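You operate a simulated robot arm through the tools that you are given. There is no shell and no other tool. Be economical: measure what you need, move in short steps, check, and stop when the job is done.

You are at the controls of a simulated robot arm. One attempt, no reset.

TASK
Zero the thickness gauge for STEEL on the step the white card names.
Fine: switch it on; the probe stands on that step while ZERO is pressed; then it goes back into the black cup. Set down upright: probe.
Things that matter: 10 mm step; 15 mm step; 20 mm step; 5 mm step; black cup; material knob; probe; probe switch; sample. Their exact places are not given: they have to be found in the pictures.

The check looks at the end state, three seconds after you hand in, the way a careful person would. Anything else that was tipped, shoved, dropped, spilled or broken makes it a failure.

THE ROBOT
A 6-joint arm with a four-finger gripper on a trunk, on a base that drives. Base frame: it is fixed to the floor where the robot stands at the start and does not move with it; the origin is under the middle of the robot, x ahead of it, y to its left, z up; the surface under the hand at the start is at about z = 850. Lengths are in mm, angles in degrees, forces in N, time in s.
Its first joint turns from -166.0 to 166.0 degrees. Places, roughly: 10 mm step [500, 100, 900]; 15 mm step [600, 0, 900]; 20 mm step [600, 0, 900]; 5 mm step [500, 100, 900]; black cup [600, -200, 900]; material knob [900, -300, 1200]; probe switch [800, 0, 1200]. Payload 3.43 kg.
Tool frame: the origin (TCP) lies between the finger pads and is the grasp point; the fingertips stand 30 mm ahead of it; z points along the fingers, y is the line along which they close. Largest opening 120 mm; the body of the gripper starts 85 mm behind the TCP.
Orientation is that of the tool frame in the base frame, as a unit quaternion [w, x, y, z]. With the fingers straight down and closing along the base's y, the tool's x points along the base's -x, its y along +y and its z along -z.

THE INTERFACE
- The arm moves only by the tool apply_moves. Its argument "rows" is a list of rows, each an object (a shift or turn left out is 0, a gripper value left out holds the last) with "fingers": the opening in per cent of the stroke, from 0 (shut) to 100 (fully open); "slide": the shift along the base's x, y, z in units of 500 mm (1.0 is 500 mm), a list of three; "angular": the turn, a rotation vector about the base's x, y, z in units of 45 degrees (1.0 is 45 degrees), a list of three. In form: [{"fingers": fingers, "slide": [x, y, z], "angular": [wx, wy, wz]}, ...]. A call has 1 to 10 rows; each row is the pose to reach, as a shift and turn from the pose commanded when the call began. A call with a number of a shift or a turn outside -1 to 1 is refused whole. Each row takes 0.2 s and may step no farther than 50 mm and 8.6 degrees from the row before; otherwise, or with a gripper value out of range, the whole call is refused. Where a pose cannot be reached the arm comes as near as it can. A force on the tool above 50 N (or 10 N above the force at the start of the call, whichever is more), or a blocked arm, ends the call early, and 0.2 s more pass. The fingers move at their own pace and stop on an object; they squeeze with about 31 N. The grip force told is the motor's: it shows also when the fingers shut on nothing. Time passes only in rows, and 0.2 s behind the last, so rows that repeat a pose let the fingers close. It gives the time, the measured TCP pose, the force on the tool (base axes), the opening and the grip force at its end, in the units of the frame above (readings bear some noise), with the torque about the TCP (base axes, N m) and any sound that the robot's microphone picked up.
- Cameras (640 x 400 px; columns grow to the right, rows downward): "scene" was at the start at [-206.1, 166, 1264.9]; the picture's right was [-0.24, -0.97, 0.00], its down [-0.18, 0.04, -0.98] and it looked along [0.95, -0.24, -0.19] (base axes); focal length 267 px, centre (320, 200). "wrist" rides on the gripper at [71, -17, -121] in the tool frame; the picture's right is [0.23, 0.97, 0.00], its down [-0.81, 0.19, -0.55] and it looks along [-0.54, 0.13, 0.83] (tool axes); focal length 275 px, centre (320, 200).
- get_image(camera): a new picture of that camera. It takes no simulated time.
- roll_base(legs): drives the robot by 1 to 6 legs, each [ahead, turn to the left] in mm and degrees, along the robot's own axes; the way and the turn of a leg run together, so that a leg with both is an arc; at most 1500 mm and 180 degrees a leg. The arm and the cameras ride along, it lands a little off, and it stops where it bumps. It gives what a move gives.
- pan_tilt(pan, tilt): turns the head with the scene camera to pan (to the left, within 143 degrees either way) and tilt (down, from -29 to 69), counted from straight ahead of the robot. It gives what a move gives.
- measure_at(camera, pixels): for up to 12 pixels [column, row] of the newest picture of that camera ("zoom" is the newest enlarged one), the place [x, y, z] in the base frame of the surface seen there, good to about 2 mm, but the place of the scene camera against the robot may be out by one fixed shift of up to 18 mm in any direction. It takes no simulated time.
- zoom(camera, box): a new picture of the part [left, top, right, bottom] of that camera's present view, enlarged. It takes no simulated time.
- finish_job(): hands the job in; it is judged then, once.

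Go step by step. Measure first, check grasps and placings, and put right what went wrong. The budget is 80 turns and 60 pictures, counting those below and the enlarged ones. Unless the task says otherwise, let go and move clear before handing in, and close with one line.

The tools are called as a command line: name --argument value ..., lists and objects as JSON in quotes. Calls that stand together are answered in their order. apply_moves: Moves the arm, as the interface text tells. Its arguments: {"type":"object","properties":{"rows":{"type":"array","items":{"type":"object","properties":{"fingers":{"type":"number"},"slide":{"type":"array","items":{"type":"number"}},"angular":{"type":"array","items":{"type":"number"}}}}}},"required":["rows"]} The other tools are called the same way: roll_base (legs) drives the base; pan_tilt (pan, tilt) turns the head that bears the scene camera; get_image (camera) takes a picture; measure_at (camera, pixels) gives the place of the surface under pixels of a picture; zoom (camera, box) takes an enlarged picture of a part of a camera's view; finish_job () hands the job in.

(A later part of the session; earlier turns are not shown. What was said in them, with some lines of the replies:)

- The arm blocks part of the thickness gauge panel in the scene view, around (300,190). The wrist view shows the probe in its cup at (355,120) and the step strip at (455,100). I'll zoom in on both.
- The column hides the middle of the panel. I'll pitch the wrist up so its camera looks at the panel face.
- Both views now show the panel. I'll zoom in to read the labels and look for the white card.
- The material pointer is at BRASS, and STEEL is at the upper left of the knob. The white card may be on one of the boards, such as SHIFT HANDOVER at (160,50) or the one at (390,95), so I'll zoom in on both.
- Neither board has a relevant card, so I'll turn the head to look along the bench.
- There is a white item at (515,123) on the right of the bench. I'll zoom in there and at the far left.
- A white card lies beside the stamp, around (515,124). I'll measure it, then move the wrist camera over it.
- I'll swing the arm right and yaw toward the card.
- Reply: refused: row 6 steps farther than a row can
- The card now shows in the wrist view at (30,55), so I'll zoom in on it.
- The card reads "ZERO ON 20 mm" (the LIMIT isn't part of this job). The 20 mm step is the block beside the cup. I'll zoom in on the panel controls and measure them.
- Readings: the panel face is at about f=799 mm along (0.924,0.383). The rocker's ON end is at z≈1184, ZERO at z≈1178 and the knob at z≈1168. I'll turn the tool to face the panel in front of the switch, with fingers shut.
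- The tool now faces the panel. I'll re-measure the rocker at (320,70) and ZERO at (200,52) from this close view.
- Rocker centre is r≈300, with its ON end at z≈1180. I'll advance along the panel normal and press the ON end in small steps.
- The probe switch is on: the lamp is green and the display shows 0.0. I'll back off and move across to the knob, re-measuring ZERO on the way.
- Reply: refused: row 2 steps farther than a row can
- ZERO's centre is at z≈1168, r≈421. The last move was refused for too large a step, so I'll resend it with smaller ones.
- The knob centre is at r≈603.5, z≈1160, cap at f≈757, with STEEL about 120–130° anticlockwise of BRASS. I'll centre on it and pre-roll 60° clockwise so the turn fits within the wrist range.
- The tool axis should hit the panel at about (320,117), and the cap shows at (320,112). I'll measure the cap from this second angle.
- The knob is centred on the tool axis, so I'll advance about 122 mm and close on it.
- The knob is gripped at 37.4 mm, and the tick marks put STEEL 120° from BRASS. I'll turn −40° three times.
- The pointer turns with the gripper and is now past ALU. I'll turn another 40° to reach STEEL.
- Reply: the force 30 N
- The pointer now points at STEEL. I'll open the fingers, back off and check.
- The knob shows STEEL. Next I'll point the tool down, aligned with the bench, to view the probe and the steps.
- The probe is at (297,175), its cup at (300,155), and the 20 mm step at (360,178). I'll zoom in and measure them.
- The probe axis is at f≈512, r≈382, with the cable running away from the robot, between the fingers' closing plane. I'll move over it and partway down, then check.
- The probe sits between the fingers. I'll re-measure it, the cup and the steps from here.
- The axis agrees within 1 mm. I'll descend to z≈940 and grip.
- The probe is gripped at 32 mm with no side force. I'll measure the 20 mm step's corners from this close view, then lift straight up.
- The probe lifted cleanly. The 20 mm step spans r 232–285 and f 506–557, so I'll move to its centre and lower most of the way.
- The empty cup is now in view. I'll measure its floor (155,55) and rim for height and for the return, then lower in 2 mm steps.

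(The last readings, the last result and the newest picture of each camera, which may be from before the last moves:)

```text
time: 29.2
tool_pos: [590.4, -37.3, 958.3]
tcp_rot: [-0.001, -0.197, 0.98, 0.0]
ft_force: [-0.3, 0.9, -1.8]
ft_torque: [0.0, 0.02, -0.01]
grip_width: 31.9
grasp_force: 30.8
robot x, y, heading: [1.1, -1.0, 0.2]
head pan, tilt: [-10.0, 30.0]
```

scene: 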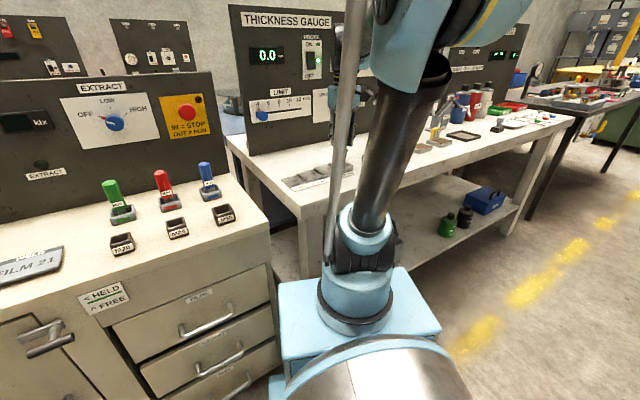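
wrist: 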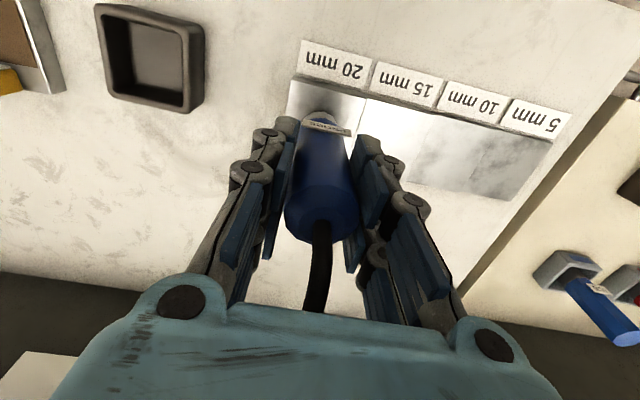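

The cup floor is at 854, so contact should come at TCP z≈954.7. I'll continue down with small steps.

apply_moves --rows '[{"fingers": 0, "slide": [0, 0, -0.003]}, {"slide": [0, 0, -0.005]}, {"slide": [0, 0, -0.007]}, {"slide": [0, 0, -0.0075]}]'

```text
time: 30.2
tool_pos: [589.4, -37.6, 954.3]
tcp_rot: [-0.001, -0.197, 0.98, -0.001]
ft_force: [4.1, -7.1, 26.3]
ft_torque: [-0.28, -0.12, -0.01]
grip_width: 32.1
grasp_force: 31.0
robot x, y, heading: [3.9, -0.3, 0.0]
head pan, tilt: [-10.0, 30.0]
```

Contact: the upward force is 26 N. I'll ease up about 0.7 mm and check the display before letting go.

apply_moves --rows '[{"fingers": 0, "slide": [0, 0, 0.0012]}, {"slide": [0, 0, 0.0012]}]'

zoom --camera "scene" --box '[230, 0, 390, 200]'

get_image --camera "wrist"

```text
time: 30.8
tool_pos: [589.8, -37.5, 953.3]
tcp_rot: [-0.001, -0.197, 0.98, -0.001]
ft_force: [3.5, -4.2, 13.7]
ft_torque: [-0.21, -0.13, -0.01]
grip_width: 32.1
grasp_force: 30.9
robot x, y, heading: [-3.0, -2.8, -0.4]
head pan, tilt: [-10.0, 30.0]
```

```text
2.00 times, centred on (310, 100) of scene
```

zoom: 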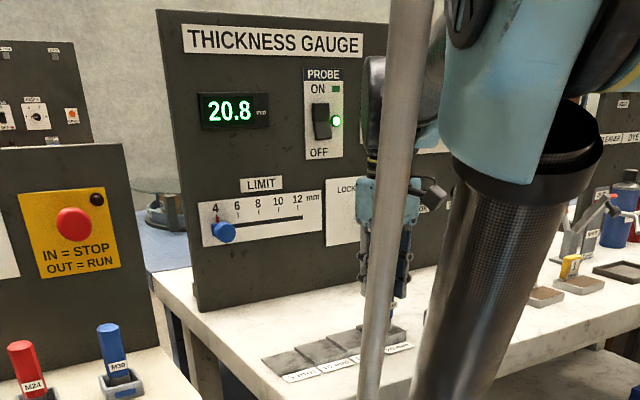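

```text
20 pictures are left
```

wrist: 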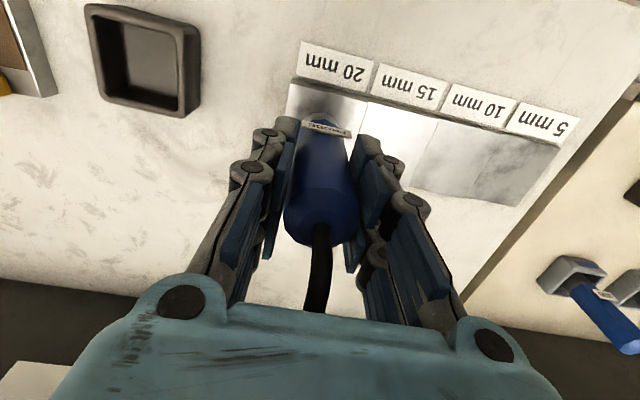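

The display reads 20.8, so the probe is reading the 20 mm step before zeroing. I'll ease off the remaining force, open and lift straight up.

apply_moves --rows '[{"fingers": 0, "slide": [0, 0, 0.001]}, {"slide": [0, 0, 0.001]}, {"fingers": 60, "slide": [0, 0, 0.001]}, {"fingers": 60, "slide": [0, 0, 0.001]}, {"slide": [0, 0, 0.05]}, {"slide": [0, 0, 0.14]}, {"slide": [0, 0, 0.23]}, {"slide": [0, 0, 0.32]}]'

get_image --camera "wrist"

```text
time: 32.6
tool_pos: [590.6, -36.7, 1113.7]
tcp_rot: [-0.001, -0.197, 0.98, -0.001]
ft_force: [-0.1, -0.1, 0.2]
ft_torque: [0.02, 0.0, 0.0]
grip_width: 72.1
grasp_force: 0.1
robot x, y, heading: [2.3, 0.6, -0.0]
head pan, tilt: [-10.0, 30.0]
```

```text
19 pictures are left
```

wrist: 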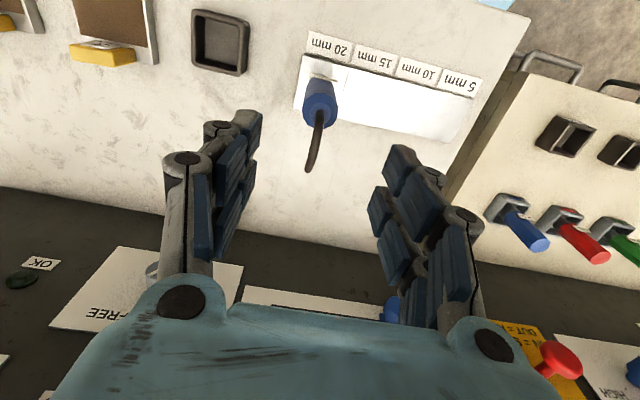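

The probe stands upright on the 20 mm step. I'll rise, shift to the ZERO button and pitch the tool forward with fingers shut.

apply_moves --rows '[{"angular": [0.0638, -0.154, 0], "slide": [0.0295, -0.0459, 0.0333]}, {"angular": [0.1276, -0.308, 0], "slide": [0.0589, -0.0917, 0.0667]}, {"angular": [0.1914, -0.462, 0], "slide": [0.0884, -0.1376, 0.1]}, {"angular": [0.2551, -0.616, 0], "slide": [0.1179, -0.1835, 0.1333]}, {"angular": [0.3189, -0.77, 0], "slide": [0.1473, -0.2293, 0.1667]}, {"fingers": 0, "angular": [0.3827, -0.9239, 0], "slide": [0.1768, -0.2752, 0.2]}]'

apply_moves --rows '[{"angular": [0.0638, -0.154, 0], "slide": [0.0185, 0.0077, -0.0153]}, {"angular": [0.1276, -0.308, 0], "slide": [0.0369, 0.0153, -0.0307]}, {"angular": [0.1914, -0.462, 0], "slide": [0.0554, 0.023, -0.046]}, {"angular": [0.2551, -0.616, 0], "slide": [0.0739, 0.0307, -0.0613]}, {"angular": [0.3189, -0.77, 0], "slide": [0.0923, 0.0383, -0.0767]}, {"fingers": 0, "angular": [0.3827, -0.9239, 0], "slide": [0.1108, 0.046, -0.092]}]'

get_image --camera "wrist"

```text
time: 34.0
tool_pos: [676.5, -174.2, 1214.2]
tcp_rot: [0.375, -0.183, 0.906, 0.074]
ft_force: [-0.1, -0.1, 0.4]
ft_torque: [-0.01, 0.02, -0.01]
grip_width: 0.0
grasp_force: 30.9
robot x, y, heading: [2.5, -0.6, -0.1]
head pan, tilt: [-10.0, 30.0]
```

```text
time: 35.4
tool_pos: [733.2, -150.0, 1169.6]
tcp_rot: [0.694, -0.14, 0.693, 0.137]
ft_force: [-0.1, -0.1, -0.9]
ft_torque: [0.02, -0.02, 0.01]
grip_width: 0.0
grasp_force: 31.3
robot x, y, heading: [5.9, -1.5, -0.1]
head pan, tilt: [-10.0, 30.0]
```

```text
18 pictures are left
```

wrist: 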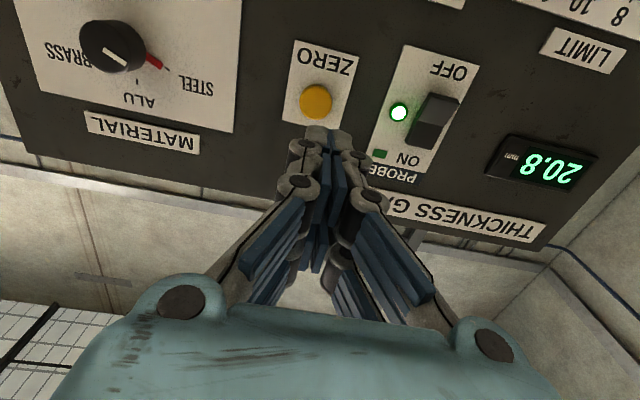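

The display still reads 20.8 and the material pointer is at STEEL. The button at (316,102) lies on the tool axis, so I'll advance and press it gently.

apply_moves --rows '[{"fingers": 0, "slide": [0.08, 0.032, 0]}, {"slide": [0.16, 0.064, 0]}, {"slide": [0.2414, 0.0968, 0]}, {"slide": [0.2469, 0.0991, 0]}, {"slide": [0.2524, 0.1014, 0]}, {"slide": [0.2579, 0.1037, 0]}, {"slide": [0.2616, 0.1052, 0]}]'

get_image --camera "wrist"

```text
time: 37.0
tool_pos: [864.2, -97.8, 1167.6]
tcp_rot: [0.694, -0.138, 0.694, 0.136]
ft_force: [-1.4, 0.0, 0.9]
ft_torque: [0.03, 0.01, 0.02]
grip_width: 6.0
grasp_force: 33.4
robot x, y, heading: [-1.4, -6.4, 0.1]
head pan, tilt: [-10.0, 30.0]
```

```text
17 pictures are left
```

wrist: 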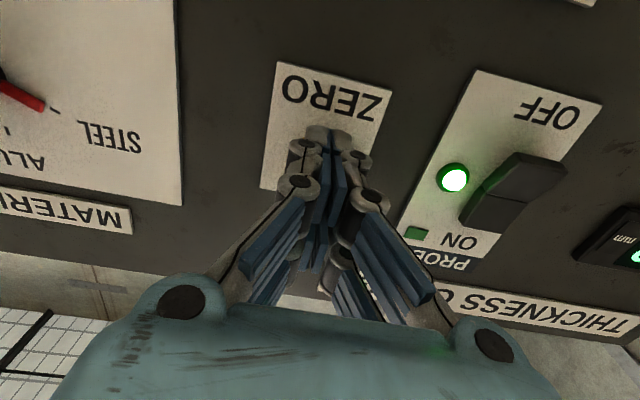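

The force is only 1.4 N with the tip at f≈791, so I'll press a bit deeper and then read the display.

apply_moves --rows '[{"fingers": 0, "slide": [0.0037, 0.0015, 0]}, {"slide": [0.0074, 0.0031, 0]}]'

zoom --camera "scene" --box '[230, 0, 430, 200]'

```text
time: 37.6
tool_pos: [868.5, -97.2, 1167.4]
tcp_rot: [0.694, -0.139, 0.694, 0.136]
ft_force: [-4.9, -2.1, 0.3]
ft_torque: [0.04, -0.04, -0.04]
grip_width: 5.9
grasp_force: 33.2
robot x, y, heading: [2.6, -5.5, 0.0]
head pan, tilt: [-10.0, 30.0]
heard: click
```

```text
2.00 times, centred on (330, 100) of scene
```

zoom: 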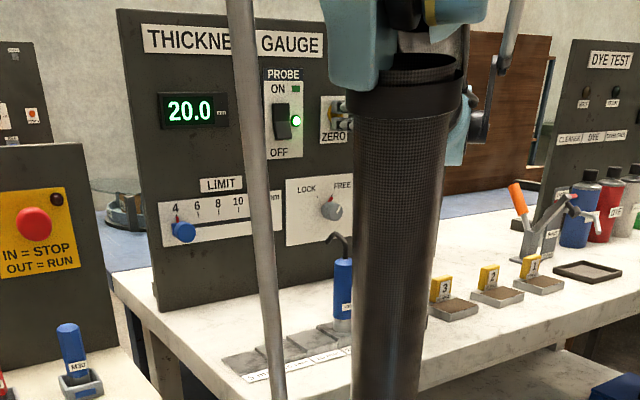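

A click was heard and the display reads 20.0, so it's zeroed. I'll retreat and reverse the path back to above the probe.

apply_moves --rows '[{"slide": [-0.067, -0.0278, 0]}, {"slide": [-0.134, -0.0555, 0]}, {"slide": [-0.201, -0.0833, 0]}, {"slide": [-0.268, -0.111, 0]}]'

apply_moves --rows '[{"angular": [-0.0638, 0.154, 0], "slide": [-0.0185, -0.0077, 0.0153]}, {"angular": [-0.1276, 0.308, 0], "slide": [-0.0369, -0.0153, 0.0307]}, {"angular": [-0.1914, 0.462, 0], "slide": [-0.0554, -0.023, 0.046]}, {"angular": [-0.2551, 0.616, 0], "slide": [-0.0739, -0.0307, 0.0613]}, {"angular": [-0.3189, 0.77, 0], "slide": [-0.0923, -0.0383, 0.0767]}, {"angular": [-0.3827, 0.9239, 0], "slide": [-0.1108, -0.046, 0.092]}]'

apply_moves --rows '[{"fingers": 60, "angular": [-0.0638, 0.154, 0], "slide": [-0.0295, 0.0459, -0.0333]}, {"angular": [-0.1276, 0.308, 0], "slide": [-0.0589, 0.0917, -0.0667]}, {"angular": [-0.1914, 0.462, 0], "slide": [-0.0884, 0.1376, -0.1]}, {"angular": [-0.2551, 0.616, 0], "slide": [-0.1179, 0.1835, -0.1333]}, {"angular": [-0.3189, 0.77, 0], "slide": [-0.1473, 0.2293, -0.1667]}, {"angular": [-0.3827, 0.9239, 0], "slide": [-0.1768, 0.2752, -0.2]}]'

get_image --camera "wrist"

```text
time: 38.6
tool_pos: [734.2, -154.4, 1167.8]
tcp_rot: [0.693, -0.139, 0.694, 0.137]
ft_force: [0.1, -0.2, -0.7]
ft_torque: [-0.03, 0.03, 0.01]
grip_width: 0.3
grasp_force: 33.2
robot x, y, heading: [0.2, 1.6, -0.4]
head pan, tilt: [-10.0, 30.0]
```

```text
time: 40.0
tool_pos: [677.6, -174.5, 1214.4]
tcp_rot: [0.373, -0.183, 0.907, 0.073]
ft_force: [-0.8, 0.1, 0.1]
ft_torque: [-0.01, -0.01, 0.01]
grip_width: 0.0
grasp_force: 33.4
robot x, y, heading: [1.1, 0.9, 0.0]
head pan, tilt: [-10.0, 30.0]
```

```text
time: 41.4
tool_pos: [590.2, -37.5, 1113.5]
tcp_rot: [-0.002, -0.198, 0.98, -0.001]
ft_force: [0.5, 0.1, -0.3]
ft_torque: [0.0, 0.0, -0.02]
grip_width: 71.8
grasp_force: 0.0
robot x, y, heading: [0.8, 2.0, 0.2]
head pan, tilt: [-10.0, 30.0]
```

```text
15 pictures are left
```

wrist: 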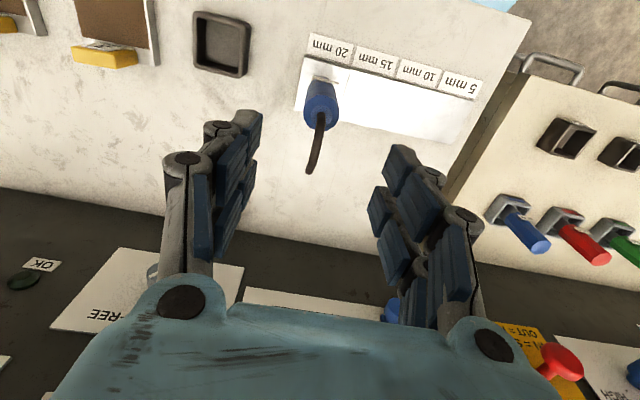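

The hand is back in the release pose and the probe is still upright. I'll descend, grip and lift.

apply_moves --rows '[{"fingers": 60, "slide": [0, 0, -0.08]}, {"slide": [0, 0, -0.16]}, {"slide": [0, 0, -0.24]}, {"slide": [0, 0, -0.317]}, {"slide": [0, 0, -0.317]}, {"fingers": 0, "slide": [0, 0, -0.317]}, {"slide": [0, 0, -0.317]}, {"slide": [0, 0, -0.277]}, {"slide": [0, 0, -0.205]}]'

get_image --camera "wrist"

```text
time: 43.4
tool_pos: [589.0, -38.2, 1011.7]
tcp_rot: [-0.001, -0.198, 0.98, 0.0]
ft_force: [0.1, 0.0, -1.5]
ft_torque: [0.0, 0.0, -0.01]
grip_width: 31.9
grasp_force: 30.9
robot x, y, heading: [1.8, -0.0, -0.0]
head pan, tilt: [-10.0, 30.0]
```

```text
14 pictures are left
```

wrist: 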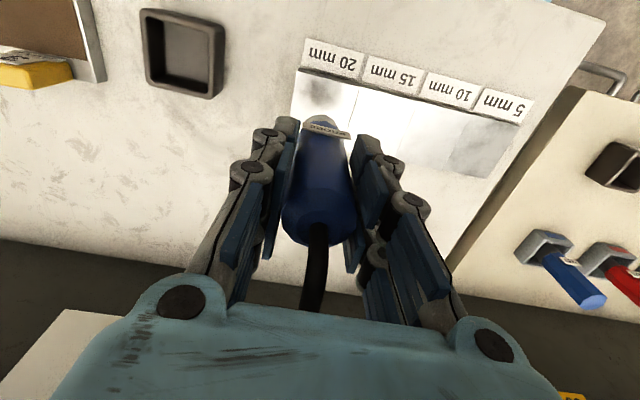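

Reversing the horizontal shift puts the probe back above the cup. I'll then lower it to just above the cup floor.

apply_moves --rows '[{"fingers": 0, "slide": [0.0208, -0.0798, 0]}, {"slide": [0.0416, -0.1596, 0]}, {"slide": [0.0624, -0.2394, 0]}, {"slide": [0.0624, -0.2394, 0]}]'

get_image --camera "wrist"

```text
time: 44.4
tool_pos: [620.3, -158.5, 1011.3]
tcp_rot: [-0.001, -0.197, 0.98, 0.0]
ft_force: [0.0, -0.3, -2.0]
ft_torque: [-0.05, 0.0, 0.02]
grip_width: 32.0
grasp_force: 31.0
robot x, y, heading: [-4.0, -2.4, 0.1]
head pan, tilt: [-10.0, 30.0]
```

```text
13 pictures are left
```

wrist: 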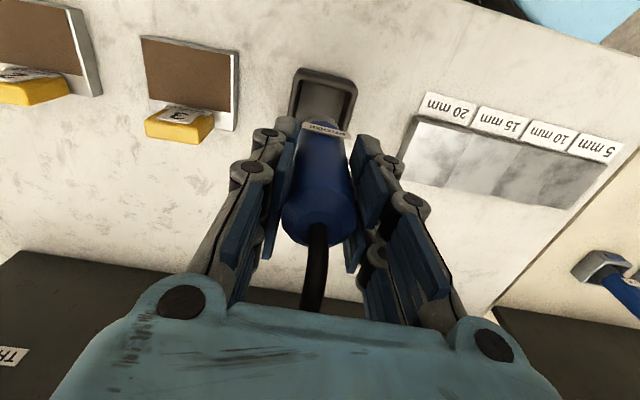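

This matches the view just after the first lift, so I'll lower about 70 mm with small final steps.

apply_moves --rows '[{"fingers": 0, "slide": [0, 0, -0.06]}, {"slide": [0, 0, -0.1]}, {"slide": [0, 0, -0.13]}, {"slide": [0, 0, -0.138]}, {"slide": [0, 0, -0.142]}]'

```text
time: 45.6
tool_pos: [622.3, -157.2, 940.2]
tcp_rot: [-0.001, -0.197, 0.98, 0.0]
ft_force: [-0.3, 0.0, -2.0]
ft_torque: [0.0, -0.02, -0.03]
grip_width: 31.8
grasp_force: 31.4
robot x, y, heading: [1.8, 1.3, -0.1]
head pan, tilt: [-10.0, 30.0]
```

There's no contact yet at z 940. I'll creep down until the force rises.

apply_moves --rows '[{"fingers": 0, "slide": [0, 0, -0.002]}, {"slide": [0, 0, -0.003]}]'

```text
time: 46.2
tool_pos: [621.5, -157.9, 940.5]
tcp_rot: [-0.001, -0.197, 0.98, 0.0]
ft_force: [-0.7, 0.2, 11.4]
ft_torque: [-0.13, -0.01, -0.02]
grip_width: 31.9
grasp_force: 31.4
robot x, y, heading: [0.5, -2.4, 0.0]
head pan, tilt: [-10.0, 30.0]
```

Contact at 11 N, so the probe is on the cup floor. I'll ease off, open, lift clear and check.

apply_moves --rows '[{"fingers": 0, "slide": [0, 0, 0.001]}, {"fingers": 60, "slide": [0, 0, 0.001]}, {"fingers": 60, "slide": [0, 0, 0.001]}, {"slide": [0, 0, 0.05]}, {"slide": [0, 0, 0.14]}, {"slide": [0, 0, 0.23]}, {"slide": [-0.05, -0.02, 0.32]}, {"slide": [-0.12, -0.05, 0.38]}]'

get_image --camera "wrist"

get_image --camera "scene"

```text
refused: row 7 steps farther than a row can; nothing moved
```

```text
12 pictures are left
```

wrist: 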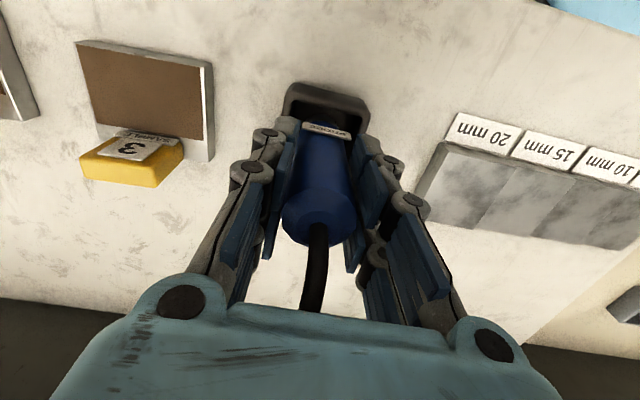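

```text
11 pictures are left
```

scene: 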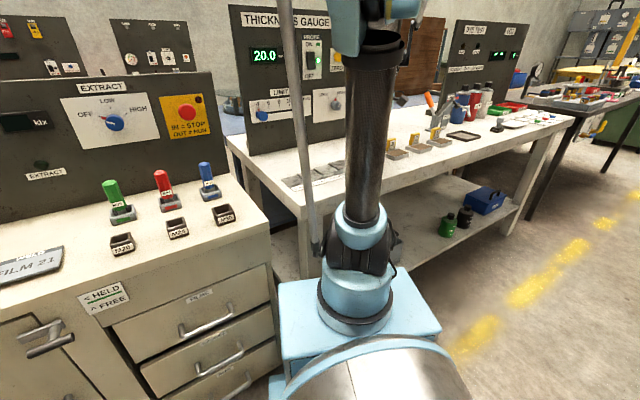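

That move was refused for too large a step, so I'll resend it with smaller ones.

apply_moves --rows '[{"fingers": 0, "slide": [0, 0, 0.001]}, {"fingers": 60, "slide": [0, 0, 0.001]}, {"fingers": 60, "slide": [0, 0, 0.001]}, {"slide": [0, 0, 0.05]}, {"slide": [0, 0, 0.14]}, {"slide": [0, 0, 0.23]}, {"slide": [0, 0, 0.32]}, {"slide": [-0.07, -0.03, 0.38]}, {"slide": [-0.14, -0.06, 0.43]}]'

get_image --camera "wrist"

get_image --camera "scene"

```text
time: 48.2
tool_pos: [552.3, -188.2, 1154.0]
tcp_rot: [-0.001, -0.197, 0.98, 0.0]
ft_force: [-0.6, -0.6, -0.1]
ft_torque: [0.01, 0.03, 0.03]
grip_width: 71.9
grasp_force: 0.0
robot x, y, heading: [2.5, 0.8, -0.0]
head pan, tilt: [-10.0, 30.0]
```

```text
10 pictures are left
```

wrist: 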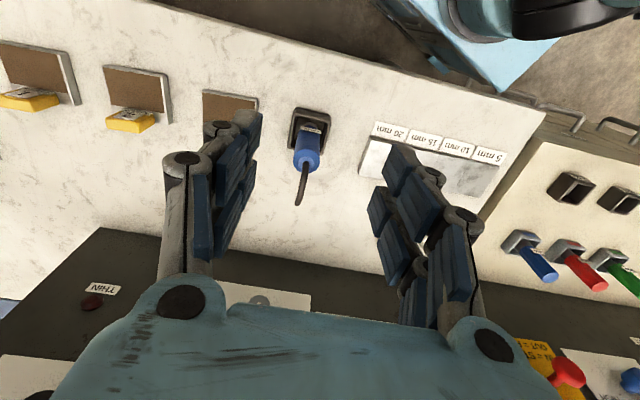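

```text
9 pictures are left
```

scene: 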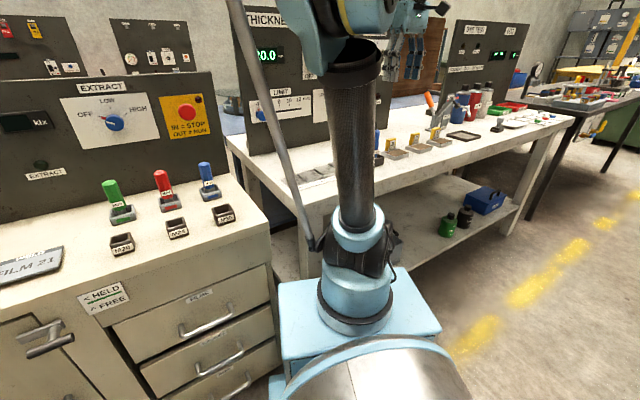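

The probe stands upright in the black cup at (305,140), the display holds 20.0, the switch is on, and the knob is at STEEL. The hand is clear, so I'm handing in.

finish_job

```text
The job is handed in.
```

I zeroed the gauge for STEEL on the 20 mm step the card names (the display went from 20.8 to 20.0), and the probe is back upright in the black cup.
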